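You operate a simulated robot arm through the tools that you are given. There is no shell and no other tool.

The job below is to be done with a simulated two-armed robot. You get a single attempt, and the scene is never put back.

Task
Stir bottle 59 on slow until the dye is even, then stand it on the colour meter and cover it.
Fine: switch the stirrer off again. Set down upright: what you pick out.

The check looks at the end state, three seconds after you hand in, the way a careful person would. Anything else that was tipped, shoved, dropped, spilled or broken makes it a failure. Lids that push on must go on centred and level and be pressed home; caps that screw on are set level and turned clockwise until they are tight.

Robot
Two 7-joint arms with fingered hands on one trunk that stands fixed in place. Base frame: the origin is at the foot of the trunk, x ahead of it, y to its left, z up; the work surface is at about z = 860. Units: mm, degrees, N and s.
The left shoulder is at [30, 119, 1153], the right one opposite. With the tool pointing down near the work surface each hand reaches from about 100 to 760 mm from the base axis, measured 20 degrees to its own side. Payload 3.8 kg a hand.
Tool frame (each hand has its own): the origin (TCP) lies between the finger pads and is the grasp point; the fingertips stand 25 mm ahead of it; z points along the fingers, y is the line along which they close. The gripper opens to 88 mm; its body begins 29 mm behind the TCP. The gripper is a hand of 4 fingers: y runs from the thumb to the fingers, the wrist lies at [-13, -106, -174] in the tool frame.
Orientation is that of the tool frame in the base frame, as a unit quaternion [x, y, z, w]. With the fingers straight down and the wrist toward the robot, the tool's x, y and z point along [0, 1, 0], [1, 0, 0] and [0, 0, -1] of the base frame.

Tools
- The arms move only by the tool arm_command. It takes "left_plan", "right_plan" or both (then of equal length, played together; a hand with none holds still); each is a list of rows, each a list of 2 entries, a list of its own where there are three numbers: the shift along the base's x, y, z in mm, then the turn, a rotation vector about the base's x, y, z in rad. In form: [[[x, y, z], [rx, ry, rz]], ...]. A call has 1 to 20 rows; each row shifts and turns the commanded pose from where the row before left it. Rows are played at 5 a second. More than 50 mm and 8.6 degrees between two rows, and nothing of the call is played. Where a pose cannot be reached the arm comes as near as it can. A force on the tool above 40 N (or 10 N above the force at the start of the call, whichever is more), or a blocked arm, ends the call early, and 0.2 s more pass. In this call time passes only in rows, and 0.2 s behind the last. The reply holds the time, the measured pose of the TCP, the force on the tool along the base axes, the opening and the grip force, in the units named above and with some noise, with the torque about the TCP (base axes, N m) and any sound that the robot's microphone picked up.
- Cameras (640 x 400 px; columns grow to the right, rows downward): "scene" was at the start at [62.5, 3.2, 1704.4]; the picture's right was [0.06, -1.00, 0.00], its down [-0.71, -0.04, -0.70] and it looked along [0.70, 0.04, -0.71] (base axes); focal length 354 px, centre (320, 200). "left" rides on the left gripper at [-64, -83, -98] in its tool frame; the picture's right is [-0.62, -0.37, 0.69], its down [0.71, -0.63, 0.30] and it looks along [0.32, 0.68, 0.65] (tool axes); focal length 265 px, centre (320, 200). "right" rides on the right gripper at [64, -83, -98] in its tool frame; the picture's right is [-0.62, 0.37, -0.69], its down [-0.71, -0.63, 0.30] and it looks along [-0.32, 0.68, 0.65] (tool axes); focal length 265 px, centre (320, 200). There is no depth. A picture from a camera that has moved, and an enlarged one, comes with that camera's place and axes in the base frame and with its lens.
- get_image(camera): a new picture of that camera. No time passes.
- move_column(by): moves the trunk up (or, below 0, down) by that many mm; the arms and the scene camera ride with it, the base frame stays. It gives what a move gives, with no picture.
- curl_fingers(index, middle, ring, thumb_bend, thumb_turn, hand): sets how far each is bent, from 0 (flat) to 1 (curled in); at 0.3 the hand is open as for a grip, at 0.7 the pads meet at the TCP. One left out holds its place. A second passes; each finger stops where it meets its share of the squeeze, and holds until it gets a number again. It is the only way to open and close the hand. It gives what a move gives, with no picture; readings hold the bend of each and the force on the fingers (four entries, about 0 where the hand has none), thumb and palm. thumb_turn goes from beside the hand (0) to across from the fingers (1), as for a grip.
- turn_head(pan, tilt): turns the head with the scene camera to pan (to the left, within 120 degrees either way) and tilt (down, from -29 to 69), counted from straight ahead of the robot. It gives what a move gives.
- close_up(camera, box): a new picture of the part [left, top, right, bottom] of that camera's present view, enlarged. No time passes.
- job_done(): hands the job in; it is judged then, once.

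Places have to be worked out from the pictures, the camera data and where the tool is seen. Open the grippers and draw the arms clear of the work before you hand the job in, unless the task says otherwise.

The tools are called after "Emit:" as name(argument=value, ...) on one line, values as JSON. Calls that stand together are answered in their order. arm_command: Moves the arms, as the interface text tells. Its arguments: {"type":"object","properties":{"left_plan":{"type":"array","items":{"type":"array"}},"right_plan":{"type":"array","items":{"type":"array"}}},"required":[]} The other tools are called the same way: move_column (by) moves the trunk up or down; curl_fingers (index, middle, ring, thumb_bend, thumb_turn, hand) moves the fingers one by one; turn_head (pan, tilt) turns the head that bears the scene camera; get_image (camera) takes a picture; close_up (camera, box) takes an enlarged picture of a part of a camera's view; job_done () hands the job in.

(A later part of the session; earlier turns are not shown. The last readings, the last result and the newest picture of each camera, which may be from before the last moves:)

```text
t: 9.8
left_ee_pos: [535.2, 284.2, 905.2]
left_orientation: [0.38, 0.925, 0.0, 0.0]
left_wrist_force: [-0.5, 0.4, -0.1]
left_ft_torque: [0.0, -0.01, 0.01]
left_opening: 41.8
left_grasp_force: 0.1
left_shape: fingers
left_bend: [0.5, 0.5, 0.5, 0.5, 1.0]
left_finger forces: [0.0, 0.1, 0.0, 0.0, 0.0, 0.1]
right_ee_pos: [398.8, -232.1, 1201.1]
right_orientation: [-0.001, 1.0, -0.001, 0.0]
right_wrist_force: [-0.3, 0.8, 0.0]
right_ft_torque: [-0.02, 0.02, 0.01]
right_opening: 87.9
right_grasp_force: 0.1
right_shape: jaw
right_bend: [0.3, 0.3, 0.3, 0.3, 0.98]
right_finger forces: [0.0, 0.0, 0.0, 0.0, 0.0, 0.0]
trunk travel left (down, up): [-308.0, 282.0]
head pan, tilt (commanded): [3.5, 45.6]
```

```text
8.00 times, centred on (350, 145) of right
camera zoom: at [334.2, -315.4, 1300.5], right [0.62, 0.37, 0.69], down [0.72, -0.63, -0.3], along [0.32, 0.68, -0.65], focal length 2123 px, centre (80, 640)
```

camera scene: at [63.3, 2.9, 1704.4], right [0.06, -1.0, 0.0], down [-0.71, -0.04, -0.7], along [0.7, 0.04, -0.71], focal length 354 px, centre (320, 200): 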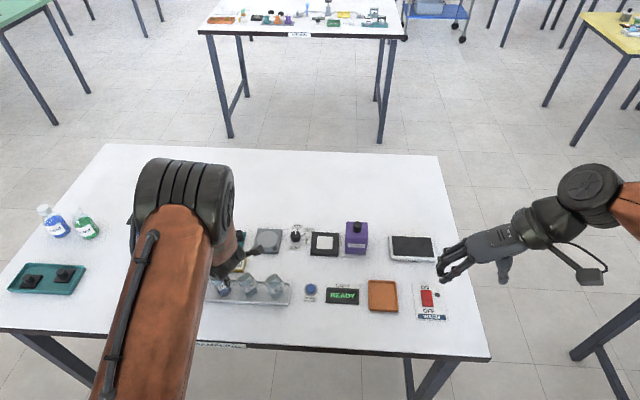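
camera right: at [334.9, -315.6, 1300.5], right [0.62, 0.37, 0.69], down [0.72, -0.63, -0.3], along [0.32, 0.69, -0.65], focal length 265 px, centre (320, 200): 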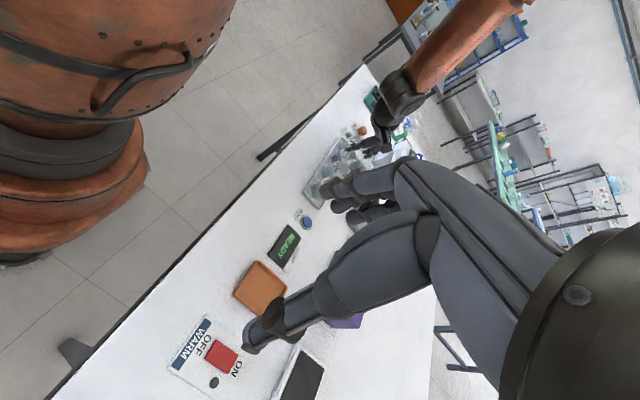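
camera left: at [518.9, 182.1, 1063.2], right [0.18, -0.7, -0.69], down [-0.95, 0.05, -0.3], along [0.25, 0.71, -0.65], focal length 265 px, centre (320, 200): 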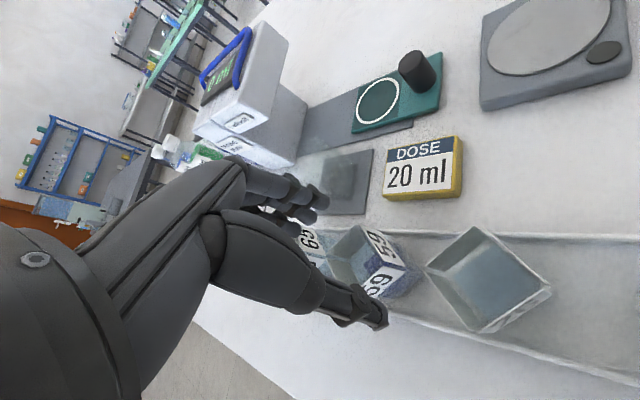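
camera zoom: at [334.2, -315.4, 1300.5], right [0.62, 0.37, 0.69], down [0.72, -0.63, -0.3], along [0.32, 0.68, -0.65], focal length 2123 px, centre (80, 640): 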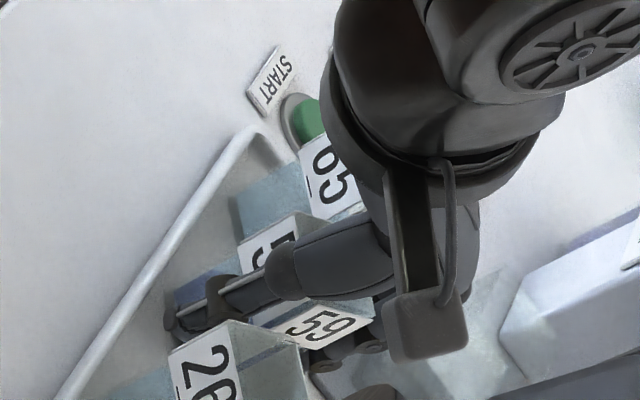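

At opening 41.8 nothing touches yet. I close further in small steps to see both sides touch about together.

Emit:
curl_fingers(hand="left", index=0.53, middle=0.53, ring=0.53, thumb_bend=0.53)

Emit:
curl_fingers(hand="left", index=0.56, middle=0.56, ring=0.56, thumb_bend=0.56)

Emit:
close_up(camera="left", box=[230, 150, 430, 350])

```text
t: 10.8
left_ee_pos: [533.9, 283.8, 904.9]
left_orientation: [0.38, 0.925, 0.0, 0.001]
left_wrist_force: [-0.2, 0.6, -0.1]
left_ft_torque: [0.04, 0.06, 0.0]
left_opening: 35.6
left_grasp_force: 0.1
left_shape: fingers
left_bend: [0.53, 0.53, 0.53, 0.53, 1.0]
left_finger forces: [0.0, 0.0, 0.0, 0.0, 0.0, 0.0]
right_ee_pos: [398.5, -231.8, 1201.9]
right_orientation: [-0.001, 1.0, -0.001, 0.0]
right_wrist_force: [0.1, -0.3, 0.3]
right_ft_torque: [-0.02, -0.02, 0.0]
right_opening: 87.8
right_grasp_force: 0.0
right_shape: jaw
right_bend: [0.3, 0.3, 0.3, 0.3, 0.98]
right_finger forces: [0.1, 0.0, 0.1, 0.1, 0.0, 0.1]
trunk travel left (down, up): [-308.0, 282.0]
head pan, tilt (commanded): [3.5, 45.6]
```

```text
t: 11.8
left_ee_pos: [534.3, 284.1, 904.9]
left_orientation: [0.381, 0.925, -0.001, 0.0]
left_wrist_force: [0.6, 0.8, -0.5]
left_ft_torque: [0.02, 0.0, -0.02]
left_opening: 30.7
left_grasp_force: 1.0
left_shape: fingers
left_bend: [0.55, 0.55, 0.55, 0.55, 1.0]
left_finger forces: [0.3, 0.3, 0.1, 0.0, 0.8, 0.1]
right_ee_pos: [398.5, -231.3, 1201.4]
right_orientation: [-0.001, 1.0, 0.0, -0.001]
right_wrist_force: [0.7, -0.2, 0.9]
right_ft_torque: [-0.01, -0.01, -0.01]
right_opening: 87.8
right_grasp_force: 0.1
right_shape: jaw
right_bend: [0.3, 0.3, 0.3, 0.3, 0.98]
right_finger forces: [0.0, 0.1, 0.0, 0.1, 0.0, 0.0]
trunk travel left (down, up): [-308.0, 282.0]
head pan, tilt (commanded): [3.5, 45.6]
```

```text
2.00 times, centred on (330, 250) of left
camera zoom: at [520.4, 179.5, 1004.2], right [0.18, -0.7, -0.69], down [-0.95, 0.05, -0.3], along [0.25, 0.71, -0.65], focal length 531 px, centre (300, 100)
```

zoom: 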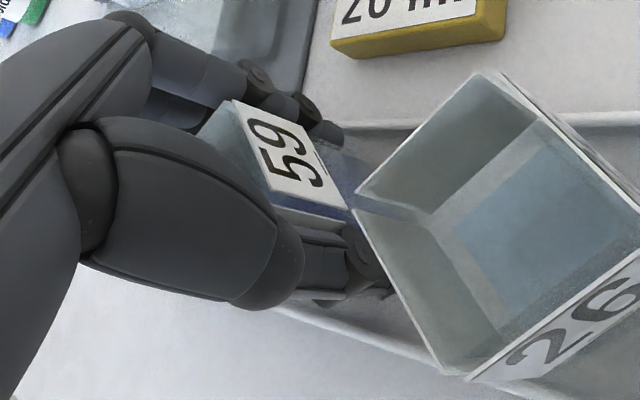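

Contact is at about 31 mm with a light 1 N. I tighten moderately for the lift.

Emit:
curl_fingers(hand="left", index=0.6, middle=0.6, ring=0.6, thumb_bend=0.6)

Emit:
close_up(camera="left", box=[230, 150, 430, 350])

```text
t: 12.8
left_ee_pos: [533.6, 284.3, 904.3]
left_orientation: [0.381, 0.925, 0.0, 0.0]
left_wrist_force: [-0.1, 0.0, 0.4]
left_ft_torque: [0.02, 0.0, 0.0]
left_opening: 28.5
left_grasp_force: 4.4
left_shape: fingers
left_bend: [0.57, 0.58, 0.58, 0.55, 1.0]
left_finger forces: [1.7, 1.4, 1.1, 0.1, 4.3, 0.0]
right_ee_pos: [397.6, -231.5, 1201.8]
right_orientation: [-0.001, 1.0, 0.0, 0.0]
right_wrist_force: [-0.1, -0.2, 0.4]
right_ft_torque: [-0.02, -0.01, -0.01]
right_opening: 88.0
right_grasp_force: 0.1
right_shape: jaw
right_bend: [0.3, 0.3, 0.3, 0.3, 0.98]
right_finger forces: [0.0, 0.0, 0.0, 0.1, 0.1, 0.1]
trunk travel left (down, up): [-308.0, 282.0]
head pan, tilt (commanded): [3.5, 45.6]
```

```text
2.00 times, centred on (330, 250) of left
camera zoom: at [520.4, 179.5, 1004.2], right [0.18, -0.7, -0.69], down [-0.95, 0.05, -0.3], along [0.25, 0.71, -0.65], focal length 531 px, centre (300, 100)
```

zoom: 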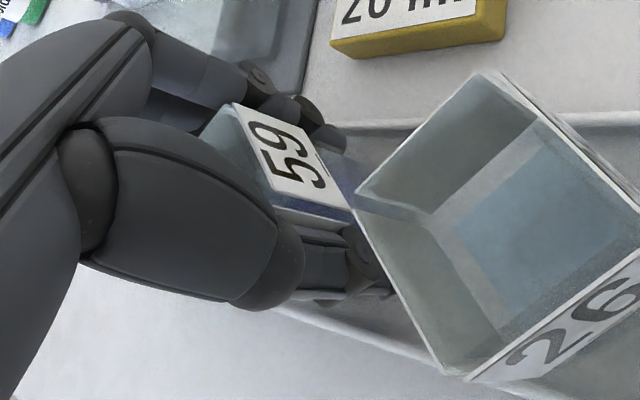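

Grip is 4.4 N; I add a little more and lift 6 mm as a test.

Emit:
curl_fingers(hand="left", index=0.63, middle=0.63, ring=0.63, thumb_bend=0.62)

Emit:
arm_command(left_plan=[[[0, 0, 3], [0, 0, 0]], [[0, 0, 4], [0, 0, 0]], [[0, 0, 4], [0, 0, 0]], [[0, 0, 0], [0, 0, 0]]])

Emit:
close_up(camera="left", box=[230, 150, 430, 350])

Emit:
close_up(camera="right", box=[320, 120, 380, 170])

```text
t: 13.8
left_ee_pos: [534.0, 284.1, 904.1]
left_orientation: [0.38, 0.925, 0.0, -0.001]
left_wrist_force: [-0.2, -0.1, 0.0]
left_ft_torque: [-0.01, 0.03, -0.02]
left_opening: 28.4
left_grasp_force: 6.4
left_shape: fingers
left_bend: [0.58, 0.6, 0.6, 0.55, 1.0]
left_finger forces: [2.7, 2.4, 1.7, 0.1, 6.9, 0.0]
right_ee_pos: [398.6, -231.2, 1202.6]
right_orientation: [-0.001, 1.0, 0.0, 0.0]
right_wrist_force: [-1.0, 0.2, -0.4]
right_ft_torque: [0.01, 0.0, 0.01]
right_opening: 88.1
right_grasp_force: 0.1
right_shape: jaw
right_bend: [0.3, 0.3, 0.3, 0.3, 0.98]
right_finger forces: [0.0, 0.0, 0.0, 0.0, 0.0, 0.0]
trunk travel left (down, up): [-308.0, 282.0]
head pan, tilt (commanded): [3.5, 45.6]
```

```text
t: 14.8
left_ee_pos: [535.7, 284.8, 914.7]
left_orientation: [0.381, 0.925, 0.001, 0.001]
left_wrist_force: [-0.3, -0.1, -0.4]
left_ft_torque: [0.02, -0.02, 0.05]
left_opening: 28.5
left_grasp_force: 6.7
left_shape: fingers
left_bend: [0.58, 0.6, 0.6, 0.55, 1.0]
left_finger forces: [2.6, 2.4, 1.7, 0.1, 6.8, 0.1]
right_ee_pos: [397.7, -231.4, 1201.4]
right_orientation: [-0.001, 1.0, 0.001, 0.0]
right_wrist_force: [0.3, 0.7, -0.3]
right_ft_torque: [-0.01, -0.02, 0.01]
right_opening: 88.0
right_grasp_force: 0.0
right_shape: jaw
right_bend: [0.3, 0.3, 0.3, 0.3, 0.98]
right_finger forces: [0.0, 0.0, 0.0, 0.0, 0.1, 0.0]
trunk travel left (down, up): [-308.0, 282.0]
head pan, tilt (commanded): [3.5, 45.6]
```

```text
2.00 times, centred on (330, 250) of left
camera zoom: at [521.3, 179.5, 1014.8], right [0.18, -0.7, -0.69], down [-0.95, 0.05, -0.3], along [0.25, 0.71, -0.65], focal length 531 px, centre (300, 100)
```

zoom: 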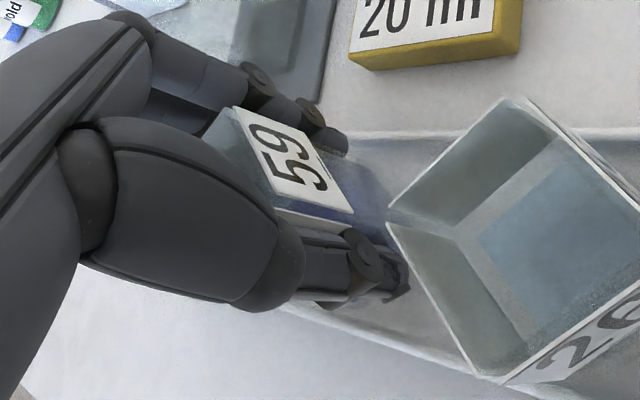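

```text
8.00 times, centred on (350, 145) of right
camera zoom: at [334.3, -315.3, 1300.5], right [0.62, 0.37, 0.69], down [0.72, -0.63, -0.3], along [0.32, 0.68, -0.65], focal length 2123 px, centre (80, 640)
```

zoom: 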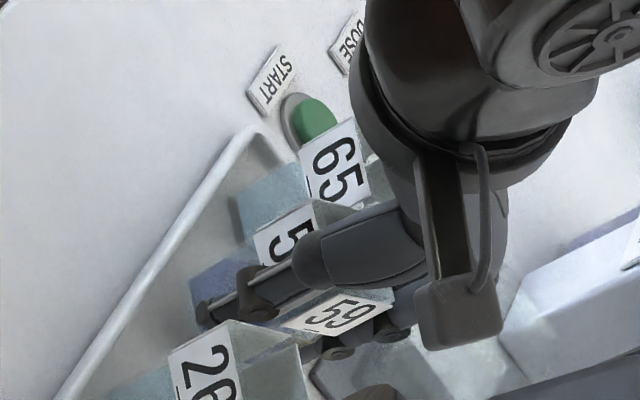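

The bottle comes up with the hand and hangs level. I lift it about 75 mm more, clear of the other bottles, at gentle speed.

Emit:
arm_command(left_plan=[[[0, 0, 8], [0, 0, 0]], [[0, 0, 14], [0, 0, 0]], [[0, 0, 14], [0, 0, 0]], [[0, 0, 14], [0, 0, 0]], [[0, 0, 14], [0, 0, 0]], [[0, 0, 10], [0, 0, 0]], [[0, 0, 0], [0, 0, 0]]])

Emit:
get_image(camera="left")

Emit:
close_up(camera="right", box=[320, 100, 400, 165])

Emit:
get_image(camera="scene")

```text
t: 16.4
left_ee_pos: [533.2, 286.0, 988.4]
left_orientation: [0.38, 0.925, 0.0, 0.0]
left_wrist_force: [-0.1, 0.5, -0.2]
left_ft_torque: [0.0, 0.01, 0.0]
left_opening: 28.6
left_grasp_force: 6.8
left_shape: fingers
left_bend: [0.58, 0.6, 0.6, 0.55, 1.0]
left_finger forces: [2.6, 2.4, 1.7, 0.1, 6.8, 0.1]
right_ee_pos: [398.5, -231.7, 1200.7]
right_orientation: [-0.001, 1.0, 0.001, 0.0]
right_wrist_force: [-0.2, 0.1, 0.2]
right_ft_torque: [-0.02, 0.02, 0.01]
right_opening: 88.0
right_grasp_force: 0.0
right_shape: jaw
right_bend: [0.3, 0.3, 0.3, 0.3, 0.98]
right_finger forces: [0.1, 0.0, 0.0, 0.1, 0.0, 0.1]
trunk travel left (down, up): [-308.0, 282.0]
head pan, tilt (commanded): [3.5, 45.6]
```

```text
taken
camera left: at [519.7, 180.2, 1088.2], right [0.18, -0.7, -0.69], down [-0.95, 0.05, -0.3], along [0.25, 0.71, -0.65], focal length 265 px, centre (320, 200)
```

left: 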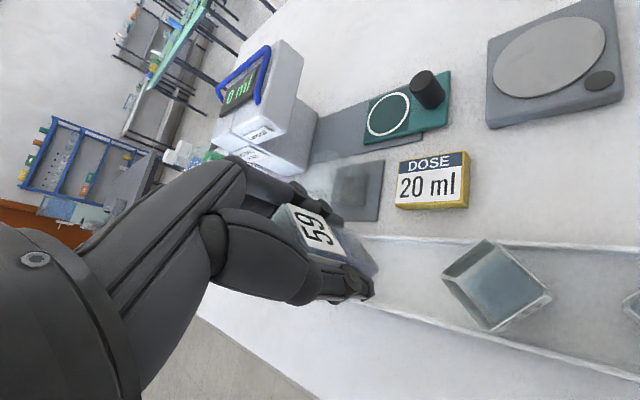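

```text
6.15 times, centred on (360, 132) of right
camera zoom: at [334.3, -315.3, 1300.5], right [0.62, 0.37, 0.69], down [0.72, -0.63, -0.3], along [0.32, 0.68, -0.65], focal length 1633 px, centre (74, 615)
```

zoom: 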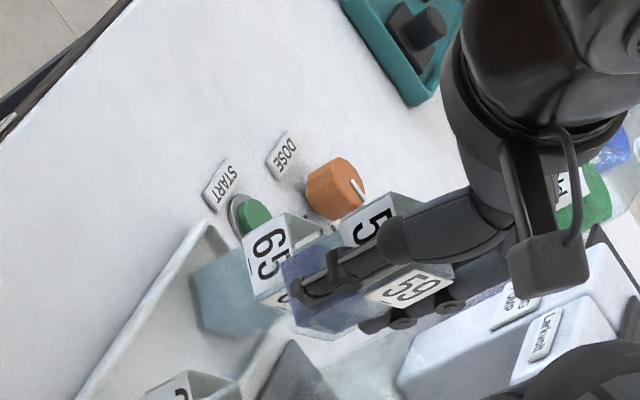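

```text
taken
camera scene: at [62.8, 3.1, 1704.4], right [0.06, -1.0, 0.0], down [-0.71, -0.04, -0.7], along [0.7, 0.04, -0.71], focal length 354 px, centre (320, 200)
```

scene: 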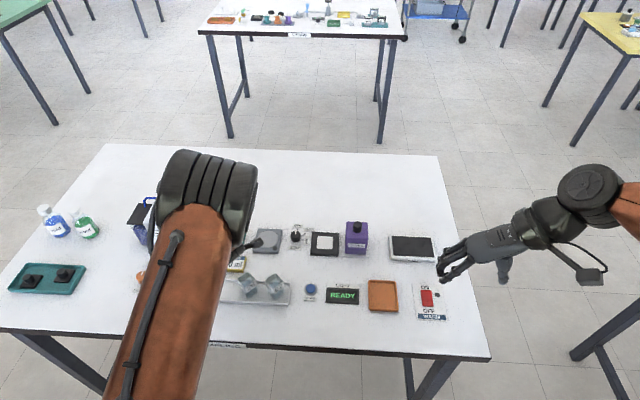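

The bottle hangs upright in the grip. The stirrer disc now reads about [697, 196]; I carry the bottle there while turning the hand back to straight, keeping it at about z 1000.

Emit:
arm_command(left_plan=[[[12, -6, 1], [0, 0, -0.06]], [[20, -11, 2], [0, 0, -0.1]], [[20, -12, 2], [0, 0, -0.105]], [[22, -12, 2], [0, 0, -0.11]], [[22, -12, 2], [0, 0, -0.11]], [[22, -12, 2], [0, 0, -0.11]], [[20, -12, 0], [0, 0, -0.1]], [[16, -10, 0], [0, 0, -0.1]], [[8, -4, 0], [0, 0, 0]], [[0, 0, 0], [0, 0, 0]]])

Emit:
get_image(camera="left")

Emit:
get_image(camera="right")

Emit:
get_image(camera="scene")

```text
t: 18.6
left_ee_pos: [698.2, 193.7, 1000.0]
left_orientation: [0.708, 0.706, 0.0, 0.001]
left_wrist_force: [-0.1, 0.3, 0.1]
left_ft_torque: [0.01, 0.02, 0.01]
left_opening: 28.3
left_grasp_force: 6.7
left_shape: fingers
left_bend: [0.58, 0.6, 0.6, 0.55, 1.0]
left_finger forces: [2.7, 2.4, 1.8, 0.0, 6.6, 0.0]
right_ee_pos: [398.8, -232.1, 1201.5]
right_orientation: [0.0, 1.0, 0.001, -0.001]
right_wrist_force: [0.5, 0.3, -0.9]
right_ft_torque: [0.02, -0.03, 0.0]
right_opening: 87.7
right_grasp_force: 0.0
right_shape: jaw
right_bend: [0.3, 0.3, 0.3, 0.3, 0.98]
right_finger forces: [0.1, 0.0, 0.0, 0.1, 0.0, 0.1]
trunk travel left (down, up): [-308.0, 282.0]
head pan, tilt (commanded): [3.5, 45.6]
```

```text
taken
camera left: at [613.5, 129.8, 1100.1], right [-0.37, -0.62, -0.69], down [-0.63, 0.72, -0.3], along [0.69, 0.32, -0.65], focal length 265 px, centre (320, 200)
```

left: 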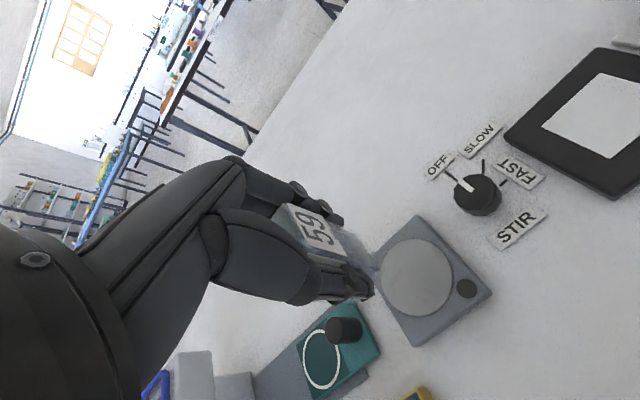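

```text
taken
camera right: at [334.2, -315.2, 1300.6], right [0.62, 0.37, 0.69], down [0.72, -0.63, -0.3], along [0.32, 0.68, -0.65], focal length 265 px, centre (320, 200)
```

right: 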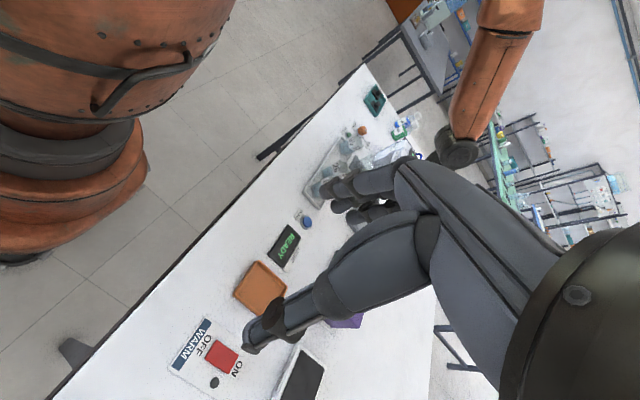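

```text
taken
camera scene: at [62.6, 3.2, 1704.4], right [0.06, -1.0, 0.0], down [-0.71, -0.04, -0.7], along [0.7, 0.04, -0.71], focal length 354 px, centre (320, 200)
```

scene: 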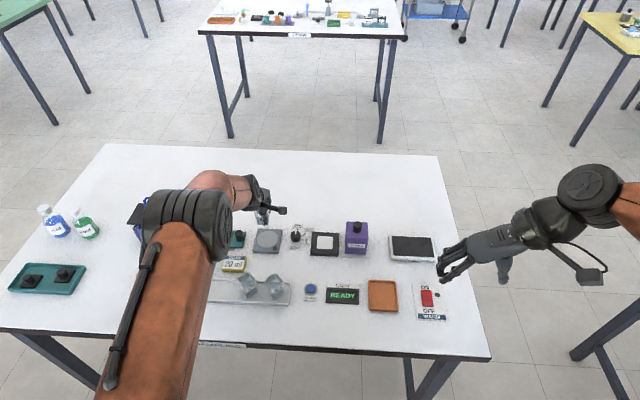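

The hand camera puts the disc centre at about [695, 196], the knob at about [717, 113.6] and the meter window at about [697, 28]. The bottle is over the disc; I lower to z ≈ 926, then inspect.

Emit:
arm_command(left_plan=[[[-1, 0, -8], [0, 0, 0]], [[-1, 0, -14], [0, 0, 0]], [[0, 0, -14], [0, 0, 0]], [[0, 0, -14], [0, 0, 0]], [[0, 0, -14], [0, 0, 0]], [[0, 0, -10], [0, 0, 0]], [[0, 0, 0], [0, 0, 0]]])

Emit:
close_up(camera="left", box=[250, 160, 430, 340])

Emit:
close_up(camera="scene", box=[220, 190, 320, 260])

```text
t: 20.2
left_ee_pos: [695.5, 194.0, 928.2]
left_orientation: [0.708, 0.706, -0.001, 0.0]
left_wrist_force: [0.1, -0.9, -0.8]
left_ft_torque: [-0.02, 0.01, 0.0]
left_opening: 28.4
left_grasp_force: 7.0
left_shape: fingers
left_bend: [0.58, 0.6, 0.6, 0.55, 1.0]
left_finger forces: [2.6, 2.3, 1.7, 0.0, 6.6, 0.1]
right_ee_pos: [399.6, -231.6, 1201.3]
right_orientation: [-0.001, 1.0, 0.0, 0.0]
right_wrist_force: [0.6, -0.3, 0.3]
right_ft_torque: [0.0, 0.0, -0.03]
right_opening: 87.8
right_grasp_force: 0.0
right_shape: jaw
right_bend: [0.3, 0.3, 0.3, 0.3, 0.98]
right_finger forces: [0.0, 0.0, 0.1, 0.0, 0.1, 0.0]
trunk travel left (down, up): [-308.0, 282.0]
head pan, tilt (commanded): [3.5, 45.6]
```

```text
2.22 times, centred on (340, 250) of left
camera zoom: at [611.1, 129.7, 1026.4], right [-0.37, -0.62, -0.69], down [-0.63, 0.72, -0.3], along [0.68, 0.32, -0.65], focal length 590 px, centre (276, 89)
```

zoom: 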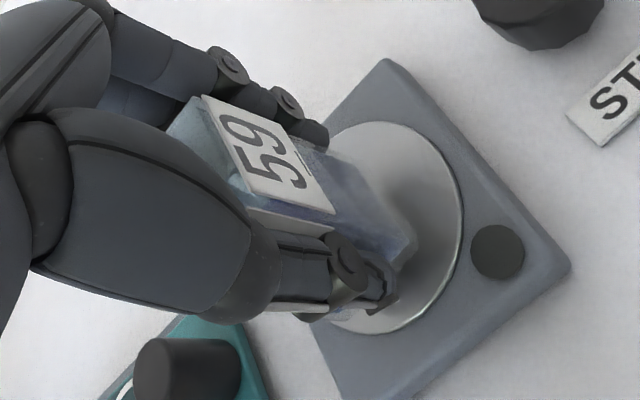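

```text
5.71 times, centred on (270, 225) of scene
camera zoom: at [62.6, 2.9, 1704.4], right [0.06, -1.0, 0.0], down [-0.71, -0.04, -0.7], along [0.7, 0.04, -0.71], focal length 2021 px, centre (606, 57)
```

zoom: 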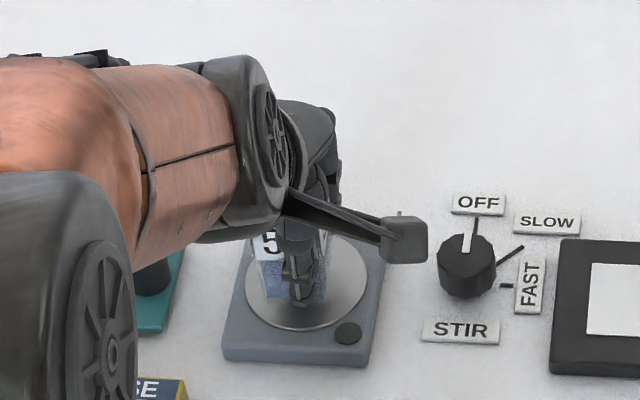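

The bottle base hovers over the middle of the disc. I go down in small steps watching the vertical force.

Emit:
arm_command(left_plan=[[[0, 0, -3], [0, 0, 0]], [[0, 0, -3], [0, 0, 0]], [[0, 0, -2], [0, 0, 0]], [[0, 0, 0], [0, 0, 0]]])

Emit:
arm_command(left_plan=[[[0, 0, -1.5], [0, 0, 0]], [[0, 0, -1.5], [0, 0, 0]], [[0, 0, 0], [0, 0, 0]]])

Emit:
close_up(camera="scene", box=[255, 220, 300, 255])

Emit:
close_up(camera="left", box=[250, 160, 430, 340])

```text
t: 21.2
left_ee_pos: [696.9, 192.8, 918.8]
left_orientation: [0.708, 0.706, 0.0, 0.0]
left_wrist_force: [0.3, -0.3, 0.3]
left_ft_torque: [0.02, -0.02, 0.02]
left_opening: 28.3
left_grasp_force: 6.6
left_shape: fingers
left_bend: [0.58, 0.6, 0.6, 0.55, 1.0]
left_finger forces: [2.6, 2.3, 1.5, 0.1, 6.6, 0.0]
right_ee_pos: [397.6, -231.9, 1201.2]
right_orientation: [-0.001, 1.0, -0.001, 0.0]
right_wrist_force: [-0.3, 0.5, -0.6]
right_ft_torque: [-0.02, -0.01, -0.01]
right_opening: 87.8
right_grasp_force: 0.2
right_shape: jaw
right_bend: [0.3, 0.3, 0.3, 0.3, 0.98]
right_finger forces: [0.0, 0.0, 0.0, 0.1, 0.1, 0.0]
trunk travel left (down, up): [-308.0, 282.0]
head pan, tilt (commanded): [3.5, 45.6]
```

```text
t: 22.0
left_ee_pos: [696.3, 194.0, 915.3]
left_orientation: [0.709, 0.706, 0.001, 0.0]
left_wrist_force: [1.7, 0.3, 3.8]
left_ft_torque: [0.02, -0.03, 0.02]
left_opening: 28.4
left_grasp_force: 7.8
left_shape: fingers
left_bend: [0.58, 0.6, 0.6, 0.55, 1.0]
left_finger forces: [2.9, 2.7, 1.9, 0.1, 7.1, 0.0]
right_ee_pos: [397.9, -231.9, 1201.8]
right_orientation: [0.0, 1.0, 0.0, 0.0]
right_wrist_force: [-0.3, 0.4, -0.1]
right_ft_torque: [-0.01, 0.02, 0.02]
right_opening: 87.7
right_grasp_force: 0.0
right_shape: jaw
right_bend: [0.3, 0.3, 0.3, 0.3, 0.98]
right_finger forces: [0.1, 0.0, 0.0, 0.1, 0.0, 0.0]
trunk travel left (down, up): [-308.0, 282.0]
head pan, tilt (commanded): [3.5, 45.6]
```

```text
11.43 times, centred on (278, 238) of scene
camera zoom: at [62.2, 2.8, 1704.5], right [0.06, -1.0, 0.0], down [-0.71, -0.04, -0.7], along [0.7, 0.04, -0.71], focal length 4041 px, centre (806, -229)
```

zoom: 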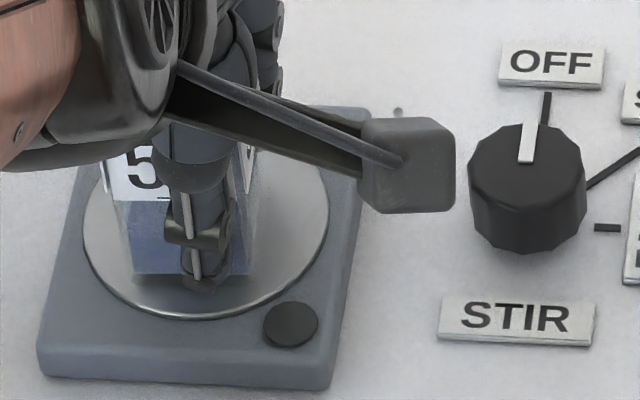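

```text
2.22 times, centred on (340, 250) of left
camera zoom: at [611.6, 129.3, 1016.1], right [-0.37, -0.62, -0.69], down [-0.63, 0.72, -0.31], along [0.69, 0.32, -0.65], focal length 590 px, centre (276, 89)
```

zoom: 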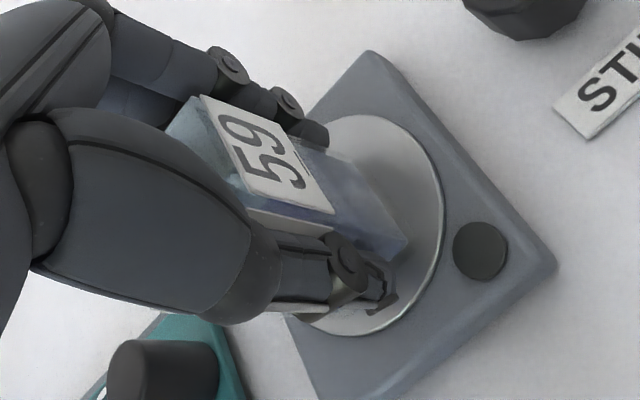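

The bottle touches the disc (vertical force 3.8 N at z ≈ 915) and sits centred. I open the hand gently.

Emit:
curl_fingers(hand="left", index=0.52, middle=0.52, ring=0.52, thumb_bend=0.5)

Emit:
curl_fingers(hand="left", index=0.42, middle=0.42, ring=0.42, thumb_bend=0.42)

Emit:
close_up(camera="left", box=[250, 160, 430, 340])

Emit:
close_up(camera="scene", box=[255, 220, 300, 255])

```text
t: 23.0
left_ee_pos: [696.2, 193.0, 915.6]
left_orientation: [0.708, 0.706, 0.0, 0.0]
left_wrist_force: [0.6, -0.1, 0.3]
left_ft_torque: [0.01, -0.03, 0.05]
left_opening: 38.8
left_grasp_force: 0.0
left_shape: fingers
left_bend: [0.52, 0.52, 0.52, 0.5, 1.0]
left_finger forces: [0.1, 0.1, 0.0, 0.1, 0.1, 0.0]
right_ee_pos: [397.0, -231.2, 1202.3]
right_orientation: [-0.001, 1.0, 0.0, 0.0]
right_wrist_force: [0.0, 0.1, 0.0]
right_ft_torque: [0.0, 0.01, 0.0]
right_opening: 88.0
right_grasp_force: 0.0
right_shape: jaw
right_bend: [0.3, 0.3, 0.3, 0.3, 0.98]
right_finger forces: [0.0, 0.1, 0.0, 0.1, 0.0, 0.1]
trunk travel left (down, up): [-308.0, 282.0]
head pan, tilt (commanded): [3.5, 45.6]
```

```text
t: 24.0
left_ee_pos: [697.0, 193.4, 915.4]
left_orientation: [0.708, 0.706, 0.0, 0.0]
left_wrist_force: [0.7, -1.5, -0.1]
left_ft_torque: [-0.02, 0.01, -0.02]
left_opening: 58.9
left_grasp_force: 0.1
left_shape: fingers
left_bend: [0.42, 0.42, 0.42, 0.42, 0.99]
left_finger forces: [0.0, 0.1, 0.0, 0.0, 0.0, 0.0]
right_ee_pos: [398.1, -231.7, 1200.2]
right_orientation: [-0.001, 1.0, 0.0, 0.0]
right_wrist_force: [-0.3, 0.7, 0.1]
right_ft_torque: [-0.04, 0.02, 0.01]
right_opening: 87.4
right_grasp_force: 0.1
right_shape: jaw
right_bend: [0.3, 0.3, 0.3, 0.3, 0.98]
right_finger forces: [0.0, 0.1, 0.0, 0.0, 0.1, 0.0]
trunk travel left (down, up): [-308.0, 282.0]
head pan, tilt (commanded): [3.5, 45.6]
```

```text
2.22 times, centred on (340, 250) of left
camera zoom: at [611.5, 129.3, 1015.3], right [-0.37, -0.62, -0.69], down [-0.63, 0.72, -0.3], along [0.68, 0.32, -0.65], focal length 590 px, centre (276, 89)
```

zoom: 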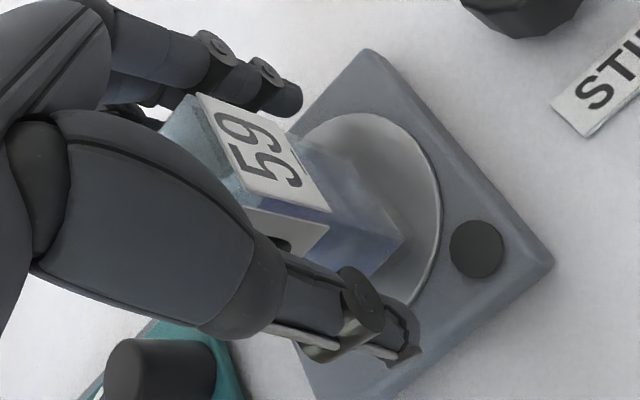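

```text
11.43 times, centred on (278, 238) of scene
camera zoom: at [62.7, 3.0, 1704.4], right [0.06, -1.0, 0.0], down [-0.71, -0.04, -0.7], along [0.7, 0.04, -0.71], focal length 4041 px, centre (806, -229)
```

zoom: 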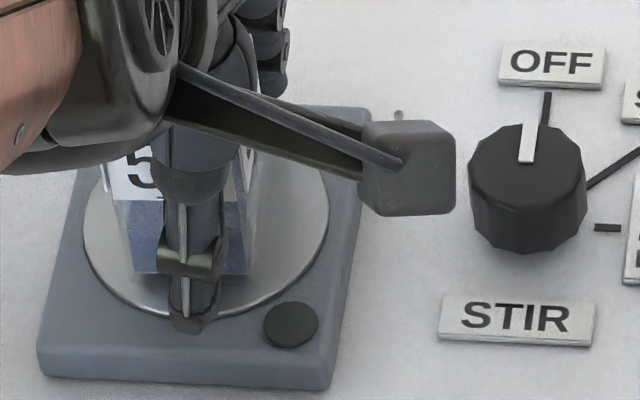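

Bottle 59 stands free on the disc. I raise the hand straight up past the rim.

Emit:
arm_command(left_plan=[[[0, 0, 8], [0, 0, 0]], [[0, 0, 18], [0, 0, 0]], [[0, 0, 22], [0, 0, 0]], [[0, 0, 22], [0, 0, 0]], [[0, 0, 22], [0, 0, 0]], [[0, 0, 22], [0, 0, 0]], [[0, 0, 0], [0, 0, 0]]])

Emit:
close_up(camera="scene", box=[240, 200, 340, 265])

Emit:
get_image(camera="left")

```text
t: 25.6
left_ee_pos: [695.6, 193.4, 1031.0]
left_orientation: [0.708, 0.706, -0.001, 0.0]
left_wrist_force: [0.4, 0.4, -1.2]
left_ft_torque: [0.03, 0.02, 0.01]
left_opening: 58.5
left_grasp_force: 0.0
left_shape: fingers
left_bend: [0.42, 0.42, 0.42, 0.42, 0.99]
left_finger forces: [0.0, 0.1, 0.0, 0.0, 0.1, 0.0]
right_ee_pos: [398.5, -230.9, 1201.6]
right_orientation: [-0.001, 1.0, -0.001, 0.0]
right_wrist_force: [-0.3, 0.8, 0.9]
right_ft_torque: [0.03, -0.02, 0.01]
right_opening: 87.8
right_grasp_force: 0.1
right_shape: jaw
right_bend: [0.3, 0.3, 0.3, 0.3, 0.98]
right_finger forces: [0.0, 0.0, 0.1, 0.0, 0.0, 0.1]
trunk travel left (down, up): [-308.0, 282.0]
head pan, tilt (commanded): [3.5, 45.6]
```

```text
6.15 times, centred on (290, 232) of scene
camera zoom: at [63.0, 3.1, 1704.4], right [0.06, -1.0, 0.0], down [-0.71, -0.04, -0.7], along [0.7, 0.04, -0.71], focal length 2176 px, centre (505, 0)
```

zoom: 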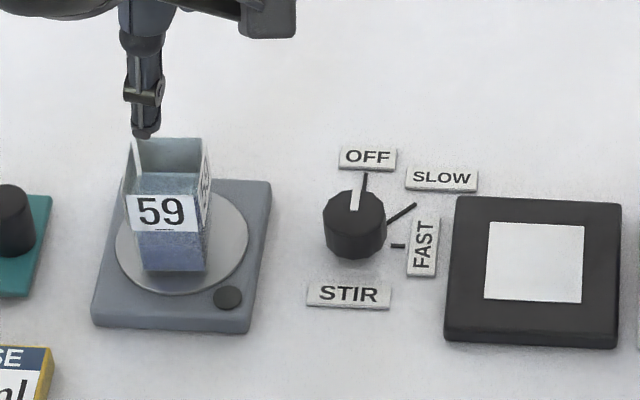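

```text
taken
camera left: at [611.9, 129.5, 1130.4], right [-0.37, -0.62, -0.69], down [-0.63, 0.72, -0.3], along [0.68, 0.32, -0.65], focal length 265 px, centre (320, 200)
```

left: 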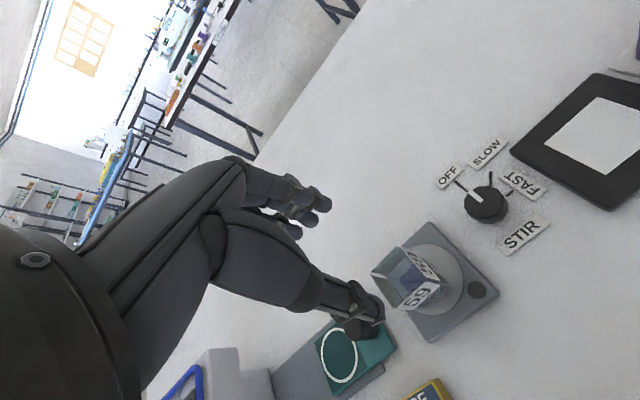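

Bottle 59 stands upright on the disc, dye still at the bottom. I move over the knob with the hand turned 40° counter-clockwise, so the clockwise turn ends near straight.

Emit:
arm_command(left_plan=[[[4, -16, 0], [0, 0, 0.12]], [[4, -16, 0], [0, 0, 0.12]], [[4, -16, 0], [0, 0, 0.12]], [[4, -16, 0], [0, 0, 0.12]], [[4, -16, -10], [0, 0, 0.12]], [[1, 0, -20], [0, 0, 0.1]], [[0, 0, -20], [0, 0, 0]], [[0, 0, -15], [0, 0, 0]], [[0, 0, 0], [0, 0, 0]]])

Emit:
get_image(camera="left")

Emit:
close_up(camera="scene", box=[240, 200, 340, 265])

Emit:
get_image(camera="right")

```text
t: 27.6
left_ee_pos: [710.4, 113.2, 967.0]
left_orientation: [0.423, 0.906, 0.0, 0.0]
left_wrist_force: [-0.4, -0.3, 0.3]
left_ft_torque: [0.02, -0.02, 0.01]
left_opening: 58.6
left_grasp_force: 0.1
left_shape: fingers
left_bend: [0.42, 0.42, 0.42, 0.42, 0.99]
left_finger forces: [0.0, 0.1, 0.1, 0.1, 0.0, 0.0]
left hand out of reach, approached as far as the arm can: row 8
right_ee_pos: [398.0, -231.0, 1201.6]
right_orientation: [-0.001, 1.0, 0.0, 0.0]
right_wrist_force: [1.0, -0.1, -0.5]
right_ft_torque: [0.02, 0.01, -0.06]
right_opening: 88.0
right_grasp_force: 0.0
right_shape: jaw
right_bend: [0.3, 0.3, 0.3, 0.3, 0.98]
right_finger forces: [0.0, 0.0, 0.0, 0.0, 0.0, 0.1]
trunk travel left (down, up): [-308.0, 282.0]
head pan, tilt (commanded): [3.5, 45.6]
```

```text
taken
camera left: at [686.5, 11.0, 1065.5], right [0.12, -0.71, -0.69], down [-0.94, 0.14, -0.3], along [0.32, 0.69, -0.65], focal length 265 px, centre (320, 200)
```

left: 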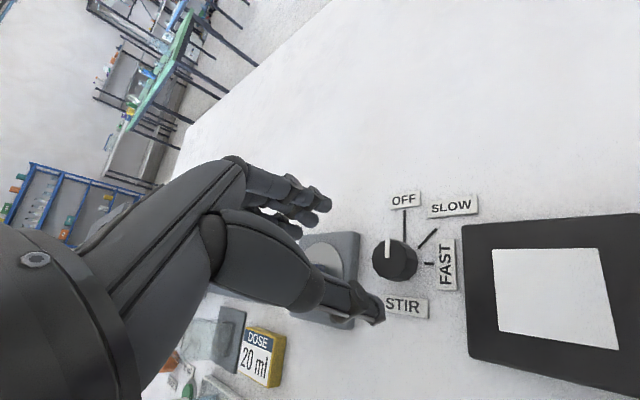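

```text
6.15 times, centred on (290, 232) of scene
camera zoom: at [62.6, 3.2, 1704.4], right [0.06, -1.0, 0.0], down [-0.71, -0.04, -0.7], along [0.7, 0.04, -0.71], focal length 2176 px, centre (505, 0)
```

zoom: 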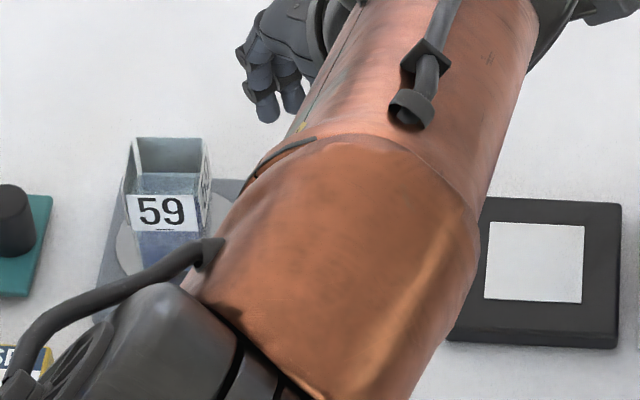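

```text
taken
camera right: at [334.2, -315.1, 1300.6], right [0.62, 0.37, 0.69], down [0.72, -0.63, -0.3], along [0.32, 0.68, -0.65], focal length 265 px, centre (320, 200)
```

right: 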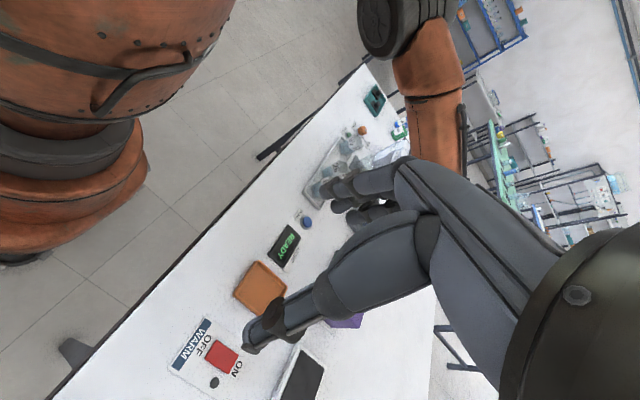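

At this yaw the arm runs out of reach near the knob, so a start yaw around 25° is better. I turn back by 15° at this height and look again.

Emit:
arm_command(left_plan=[[[0, 0, 0], [0, 0, -0.13]], [[0, 0, 0], [0, 0, -0.135]], [[0, 0, 0], [0, 0, 0]]])

Emit:
get_image(camera="left")

Emit:
close_up(camera="left", box=[240, 160, 480, 340])

Emit:
get_image(camera="scene")

```text
t: 28.4
left_ee_pos: [711.0, 111.4, 966.7]
left_orientation: [0.54, 0.842, 0.0, 0.0]
left_wrist_force: [1.0, 0.3, 0.4]
left_ft_torque: [0.01, 0.02, 0.01]
left_opening: 58.8
left_grasp_force: 0.0
left_shape: fingers
left_bend: [0.42, 0.42, 0.42, 0.42, 0.99]
left_finger forces: [0.0, 0.0, 0.1, 0.1, 0.0, 0.1]
right_ee_pos: [398.9, -232.1, 1201.2]
right_orientation: [0.0, 1.0, 0.0, 0.0]
right_wrist_force: [-0.3, 0.2, -0.1]
right_ft_torque: [0.02, 0.0, 0.0]
right_opening: 87.9
right_grasp_force: 0.2
right_shape: jaw
right_bend: [0.3, 0.3, 0.3, 0.3, 0.98]
right_finger forces: [0.1, 0.1, 0.0, 0.1, 0.0, 0.0]
trunk travel left (down, up): [-308.0, 282.0]
head pan, tilt (commanded): [3.5, 45.6]
```

```text
taken
camera left: at [659.3, 19.0, 1066.3], right [-0.08, -0.72, -0.69], down [-0.87, 0.39, -0.3], along [0.49, 0.58, -0.65], focal length 265 px, centre (320, 200)
```

left: 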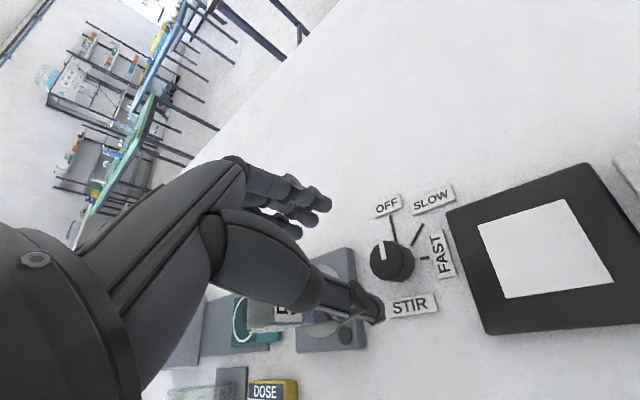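

```text
2.22 times, centred on (360, 250) of left
camera zoom: at [659.3, 19.0, 1066.3], right [-0.08, -0.72, -0.69], down [-0.87, 0.39, -0.3], along [0.49, 0.58, -0.65], focal length 590 px, centre (231, 89)
```

zoom: 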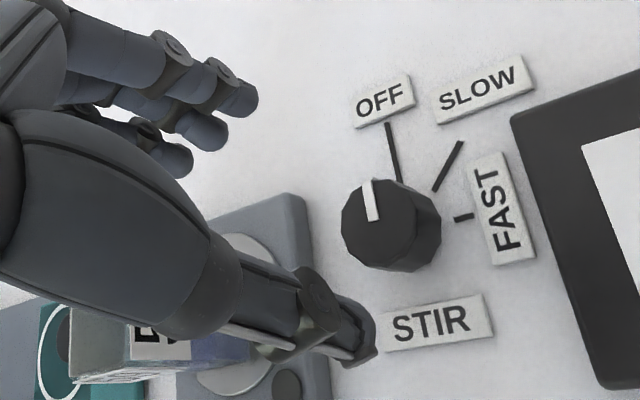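

```text
taken
camera scene: at [62.7, 2.4, 1704.4], right [0.06, -1.0, 0.0], down [-0.71, -0.04, -0.7], along [0.7, 0.04, -0.71], focal length 354 px, centre (320, 200)
```

scene: 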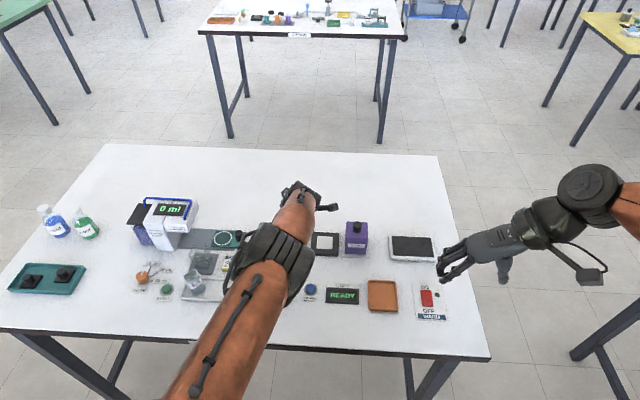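

The yaw is now about 25°, and the knob appears about (+6, +4) mm from the TCP. I shift over it and come down to z ≈ 920, still above the knob's top.

Emit:
arm_command(left_plan=[[[3, 2, -15], [0, 0, 0]], [[3, 2, -15], [0, 0, 0]], [[0, 0, -15], [0, 0, 0]], [[0, 0, 0], [0, 0, 0]]])

Emit:
close_up(camera="left", box=[240, 160, 440, 340])

Emit:
get_image(camera="right")

Emit:
close_up(camera="scene", box=[240, 190, 350, 265])

```text
t: 29.4
left_ee_pos: [714.1, 116.7, 921.9]
left_orientation: [0.539, 0.843, 0.0, -0.001]
left_wrist_force: [0.2, 0.8, -0.2]
left_ft_torque: [0.0, 0.01, 0.0]
left_opening: 58.9
left_grasp_force: 0.1
left_shape: fingers
left_bend: [0.42, 0.42, 0.42, 0.42, 0.99]
left_finger forces: [0.0, 0.0, 0.0, 0.0, 0.0, 0.0]
right_ee_pos: [398.1, -233.3, 1201.6]
right_orientation: [-0.001, 1.0, 0.001, 0.0]
right_wrist_force: [-0.8, 0.2, -0.4]
right_ft_torque: [-0.01, 0.0, 0.0]
right_opening: 87.7
right_grasp_force: 0.0
right_shape: jaw
right_bend: [0.3, 0.3, 0.3, 0.3, 0.98]
right_finger forces: [0.0, 0.1, 0.1, 0.1, 0.0, 0.0]
trunk travel left (down, up): [-308.0, 282.0]
head pan, tilt (commanded): [3.5, 45.6]
```

```text
2.22 times, centred on (340, 250) of left
camera zoom: at [664.2, 23.1, 1021.2], right [-0.08, -0.72, -0.69], down [-0.87, 0.39, -0.3], along [0.48, 0.58, -0.65], focal length 590 px, centre (276, 89)
```

zoom: 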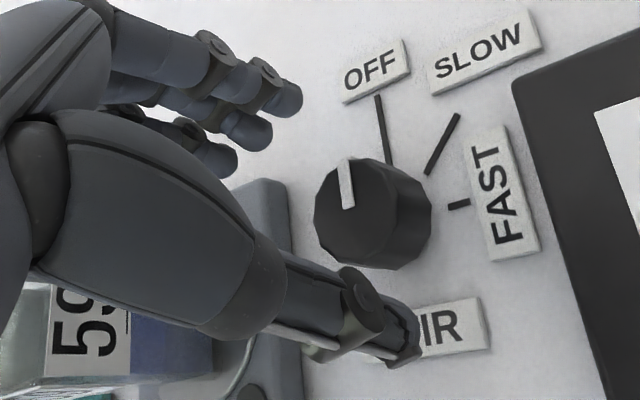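

```text
taken
camera right: at [334.1, -315.7, 1300.5], right [0.62, 0.37, 0.69], down [0.72, -0.63, -0.31], along [0.32, 0.68, -0.65], focal length 265 px, centre (320, 200)
```

right: 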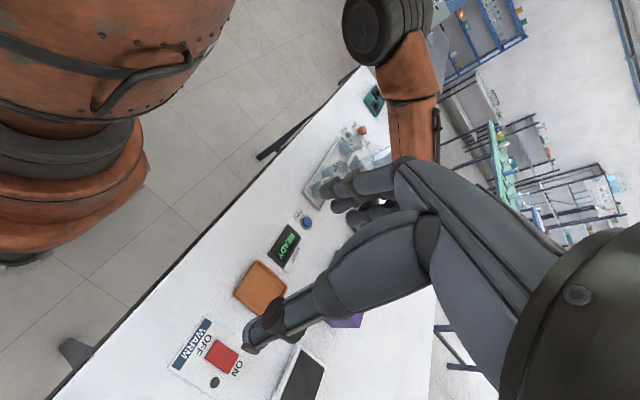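

```text
5.33 times, centred on (295, 228) of scene
camera zoom: at [62.6, 2.5, 1704.4], right [0.06, -1.0, 0.0], down [-0.71, -0.04, -0.7], along [0.7, 0.04, -0.71], focal length 1886 px, centre (453, 53)
```

zoom: 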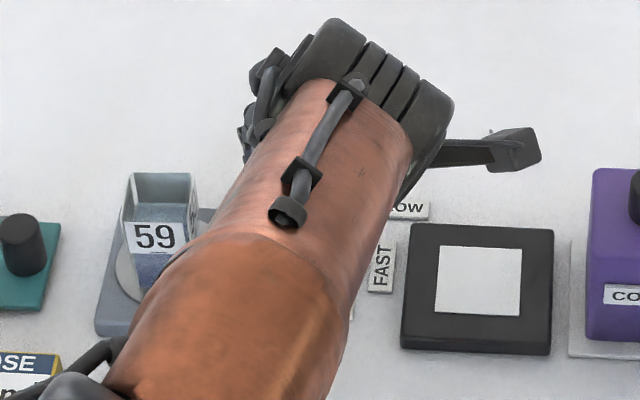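

The knob's axis reads about (+0.7, +2.5) mm from the TCP. I correct that and lower around the knob to z ≈ 891.

Emit:
arm_command(left_plan=[[[0.7, 2.5, -8], [0, 0, 0]], [[0, 0, -8], [0, 0, 0]], [[0, 0, -8], [0, 0, 0]], [[0, 0, -6], [0, 0, 0]], [[0, 0, 0], [0, 0, 0]]])

Emit:
close_up(camera="left", box=[240, 160, 440, 340])

```text
t: 30.6
left_ee_pos: [706.1, 119.5, 897.0]
left_orientation: [0.539, 0.842, 0.0, 0.0]
left_wrist_force: [0.3, 0.3, -0.3]
left_ft_torque: [0.0, -0.06, -0.02]
left_opening: 58.5
left_grasp_force: 0.0
left_shape: fingers
left_bend: [0.42, 0.42, 0.42, 0.42, 0.99]
left_finger forces: [0.1, 0.1, 0.1, 0.0, 0.0, 0.1]
left hand out of reach, approached as far as the arm can: row 1, 3
right_ee_pos: [397.4, -231.9, 1201.0]
right_orientation: [-0.001, 1.0, 0.0, -0.001]
right_wrist_force: [-0.2, 0.7, -0.2]
right_ft_torque: [-0.01, 0.01, -0.02]
right_opening: 87.8
right_grasp_force: 0.1
right_shape: jaw
right_bend: [0.3, 0.3, 0.3, 0.3, 0.98]
right_finger forces: [0.0, 0.1, 0.0, 0.0, 0.0, 0.0]
trunk travel left (down, up): [-308.0, 282.0]
head pan, tilt (commanded): [3.5, 45.6]
```

```text
2.22 times, centred on (340, 250) of left
camera zoom: at [655.3, 25.8, 996.6], right [-0.08, -0.72, -0.69], down [-0.87, 0.39, -0.3], along [0.48, 0.58, -0.65], focal length 590 px, centre (276, 89)
```

zoom: 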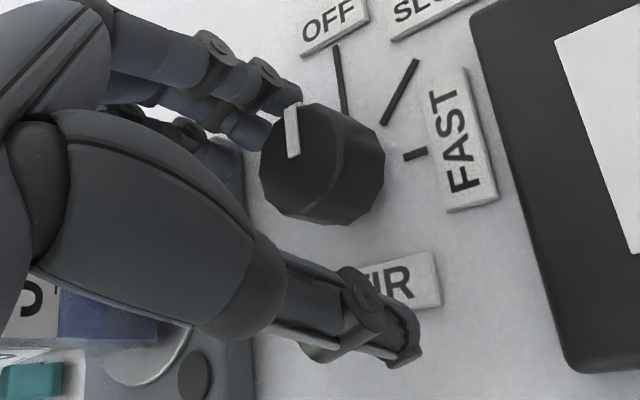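

The arm is again at its limit low down at this yaw. I raise the hand straight up, then lower the trunk 100 mm so the shoulder sits nearer the working height.

Emit:
arm_command(left_plan=[[[0, 0, 10], [0, 0, 0]], [[0, 0, 20], [0, 0, 0]], [[0, 0, 25], [0, 0, 0]], [[0, 0, 30], [0, 0, 0]], [[0, 0, 30], [0, 0, 0]], [[0, 0, 15], [0, 0, 0]], [[0, 0, 0], [0, 0, 0]]])

Emit:
get_image(camera="left")

Emit:
get_image(camera="right")

Emit:
get_image(camera="scene")

```text
t: 32.2
left_ee_pos: [705.2, 117.6, 1025.3]
left_orientation: [0.539, 0.842, 0.0, 0.0]
left_wrist_force: [-0.1, -0.5, 0.7]
left_ft_torque: [0.01, -0.01, 0.02]
left_opening: 58.7
left_grasp_force: 0.0
left_shape: fingers
left_bend: [0.42, 0.42, 0.42, 0.42, 0.99]
left_finger forces: [0.0, 0.0, 0.1, 0.1, 0.0, 0.0]
right_ee_pos: [397.9, -231.8, 1201.7]
right_orientation: [-0.001, 1.0, 0.0, 0.001]
right_wrist_force: [-0.5, 0.4, -1.1]
right_ft_torque: [-0.01, 0.0, 0.0]
right_opening: 87.5
right_grasp_force: 0.0
right_shape: jaw
right_bend: [0.3, 0.3, 0.3, 0.3, 0.98]
right_finger forces: [0.0, 0.0, 0.1, 0.0, 0.1, 0.1]
trunk travel left (down, up): [-308.0, 282.0]
head pan, tilt (commanded): [3.5, 45.6]
```

```text
taken
camera left: at [656.0, 24.7, 1124.4], right [-0.08, -0.72, -0.69], down [-0.87, 0.39, -0.3], along [0.48, 0.58, -0.65], focal length 265 px, centre (320, 200)
```

left: 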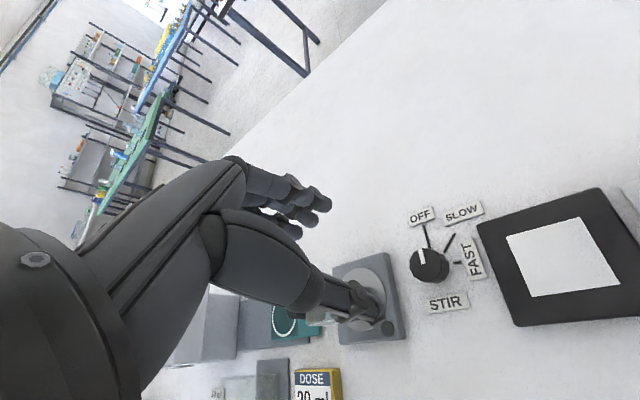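

```text
taken
camera right: at [334.2, -315.5, 1300.5], right [0.62, 0.37, 0.69], down [0.72, -0.63, -0.3], along [0.32, 0.68, -0.65], focal length 265 px, centre (320, 200)
```

right: 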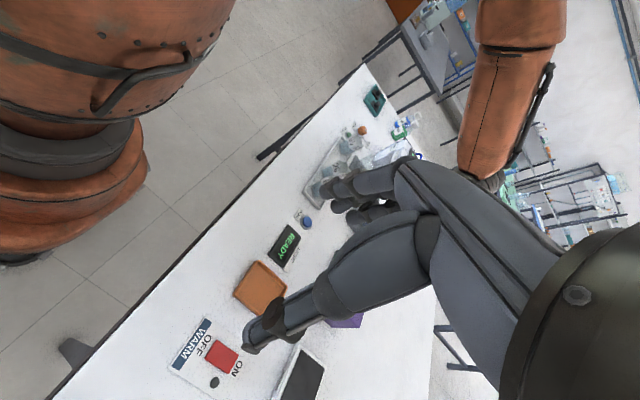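

```text
taken
camera scene: at [62.7, 2.8, 1704.4], right [0.06, -1.0, 0.0], down [-0.71, -0.04, -0.7], along [0.7, 0.04, -0.71], focal length 354 px, centre (320, 200)
```

scene: 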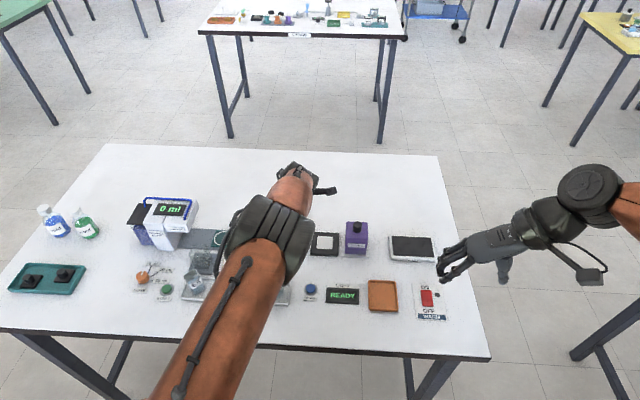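

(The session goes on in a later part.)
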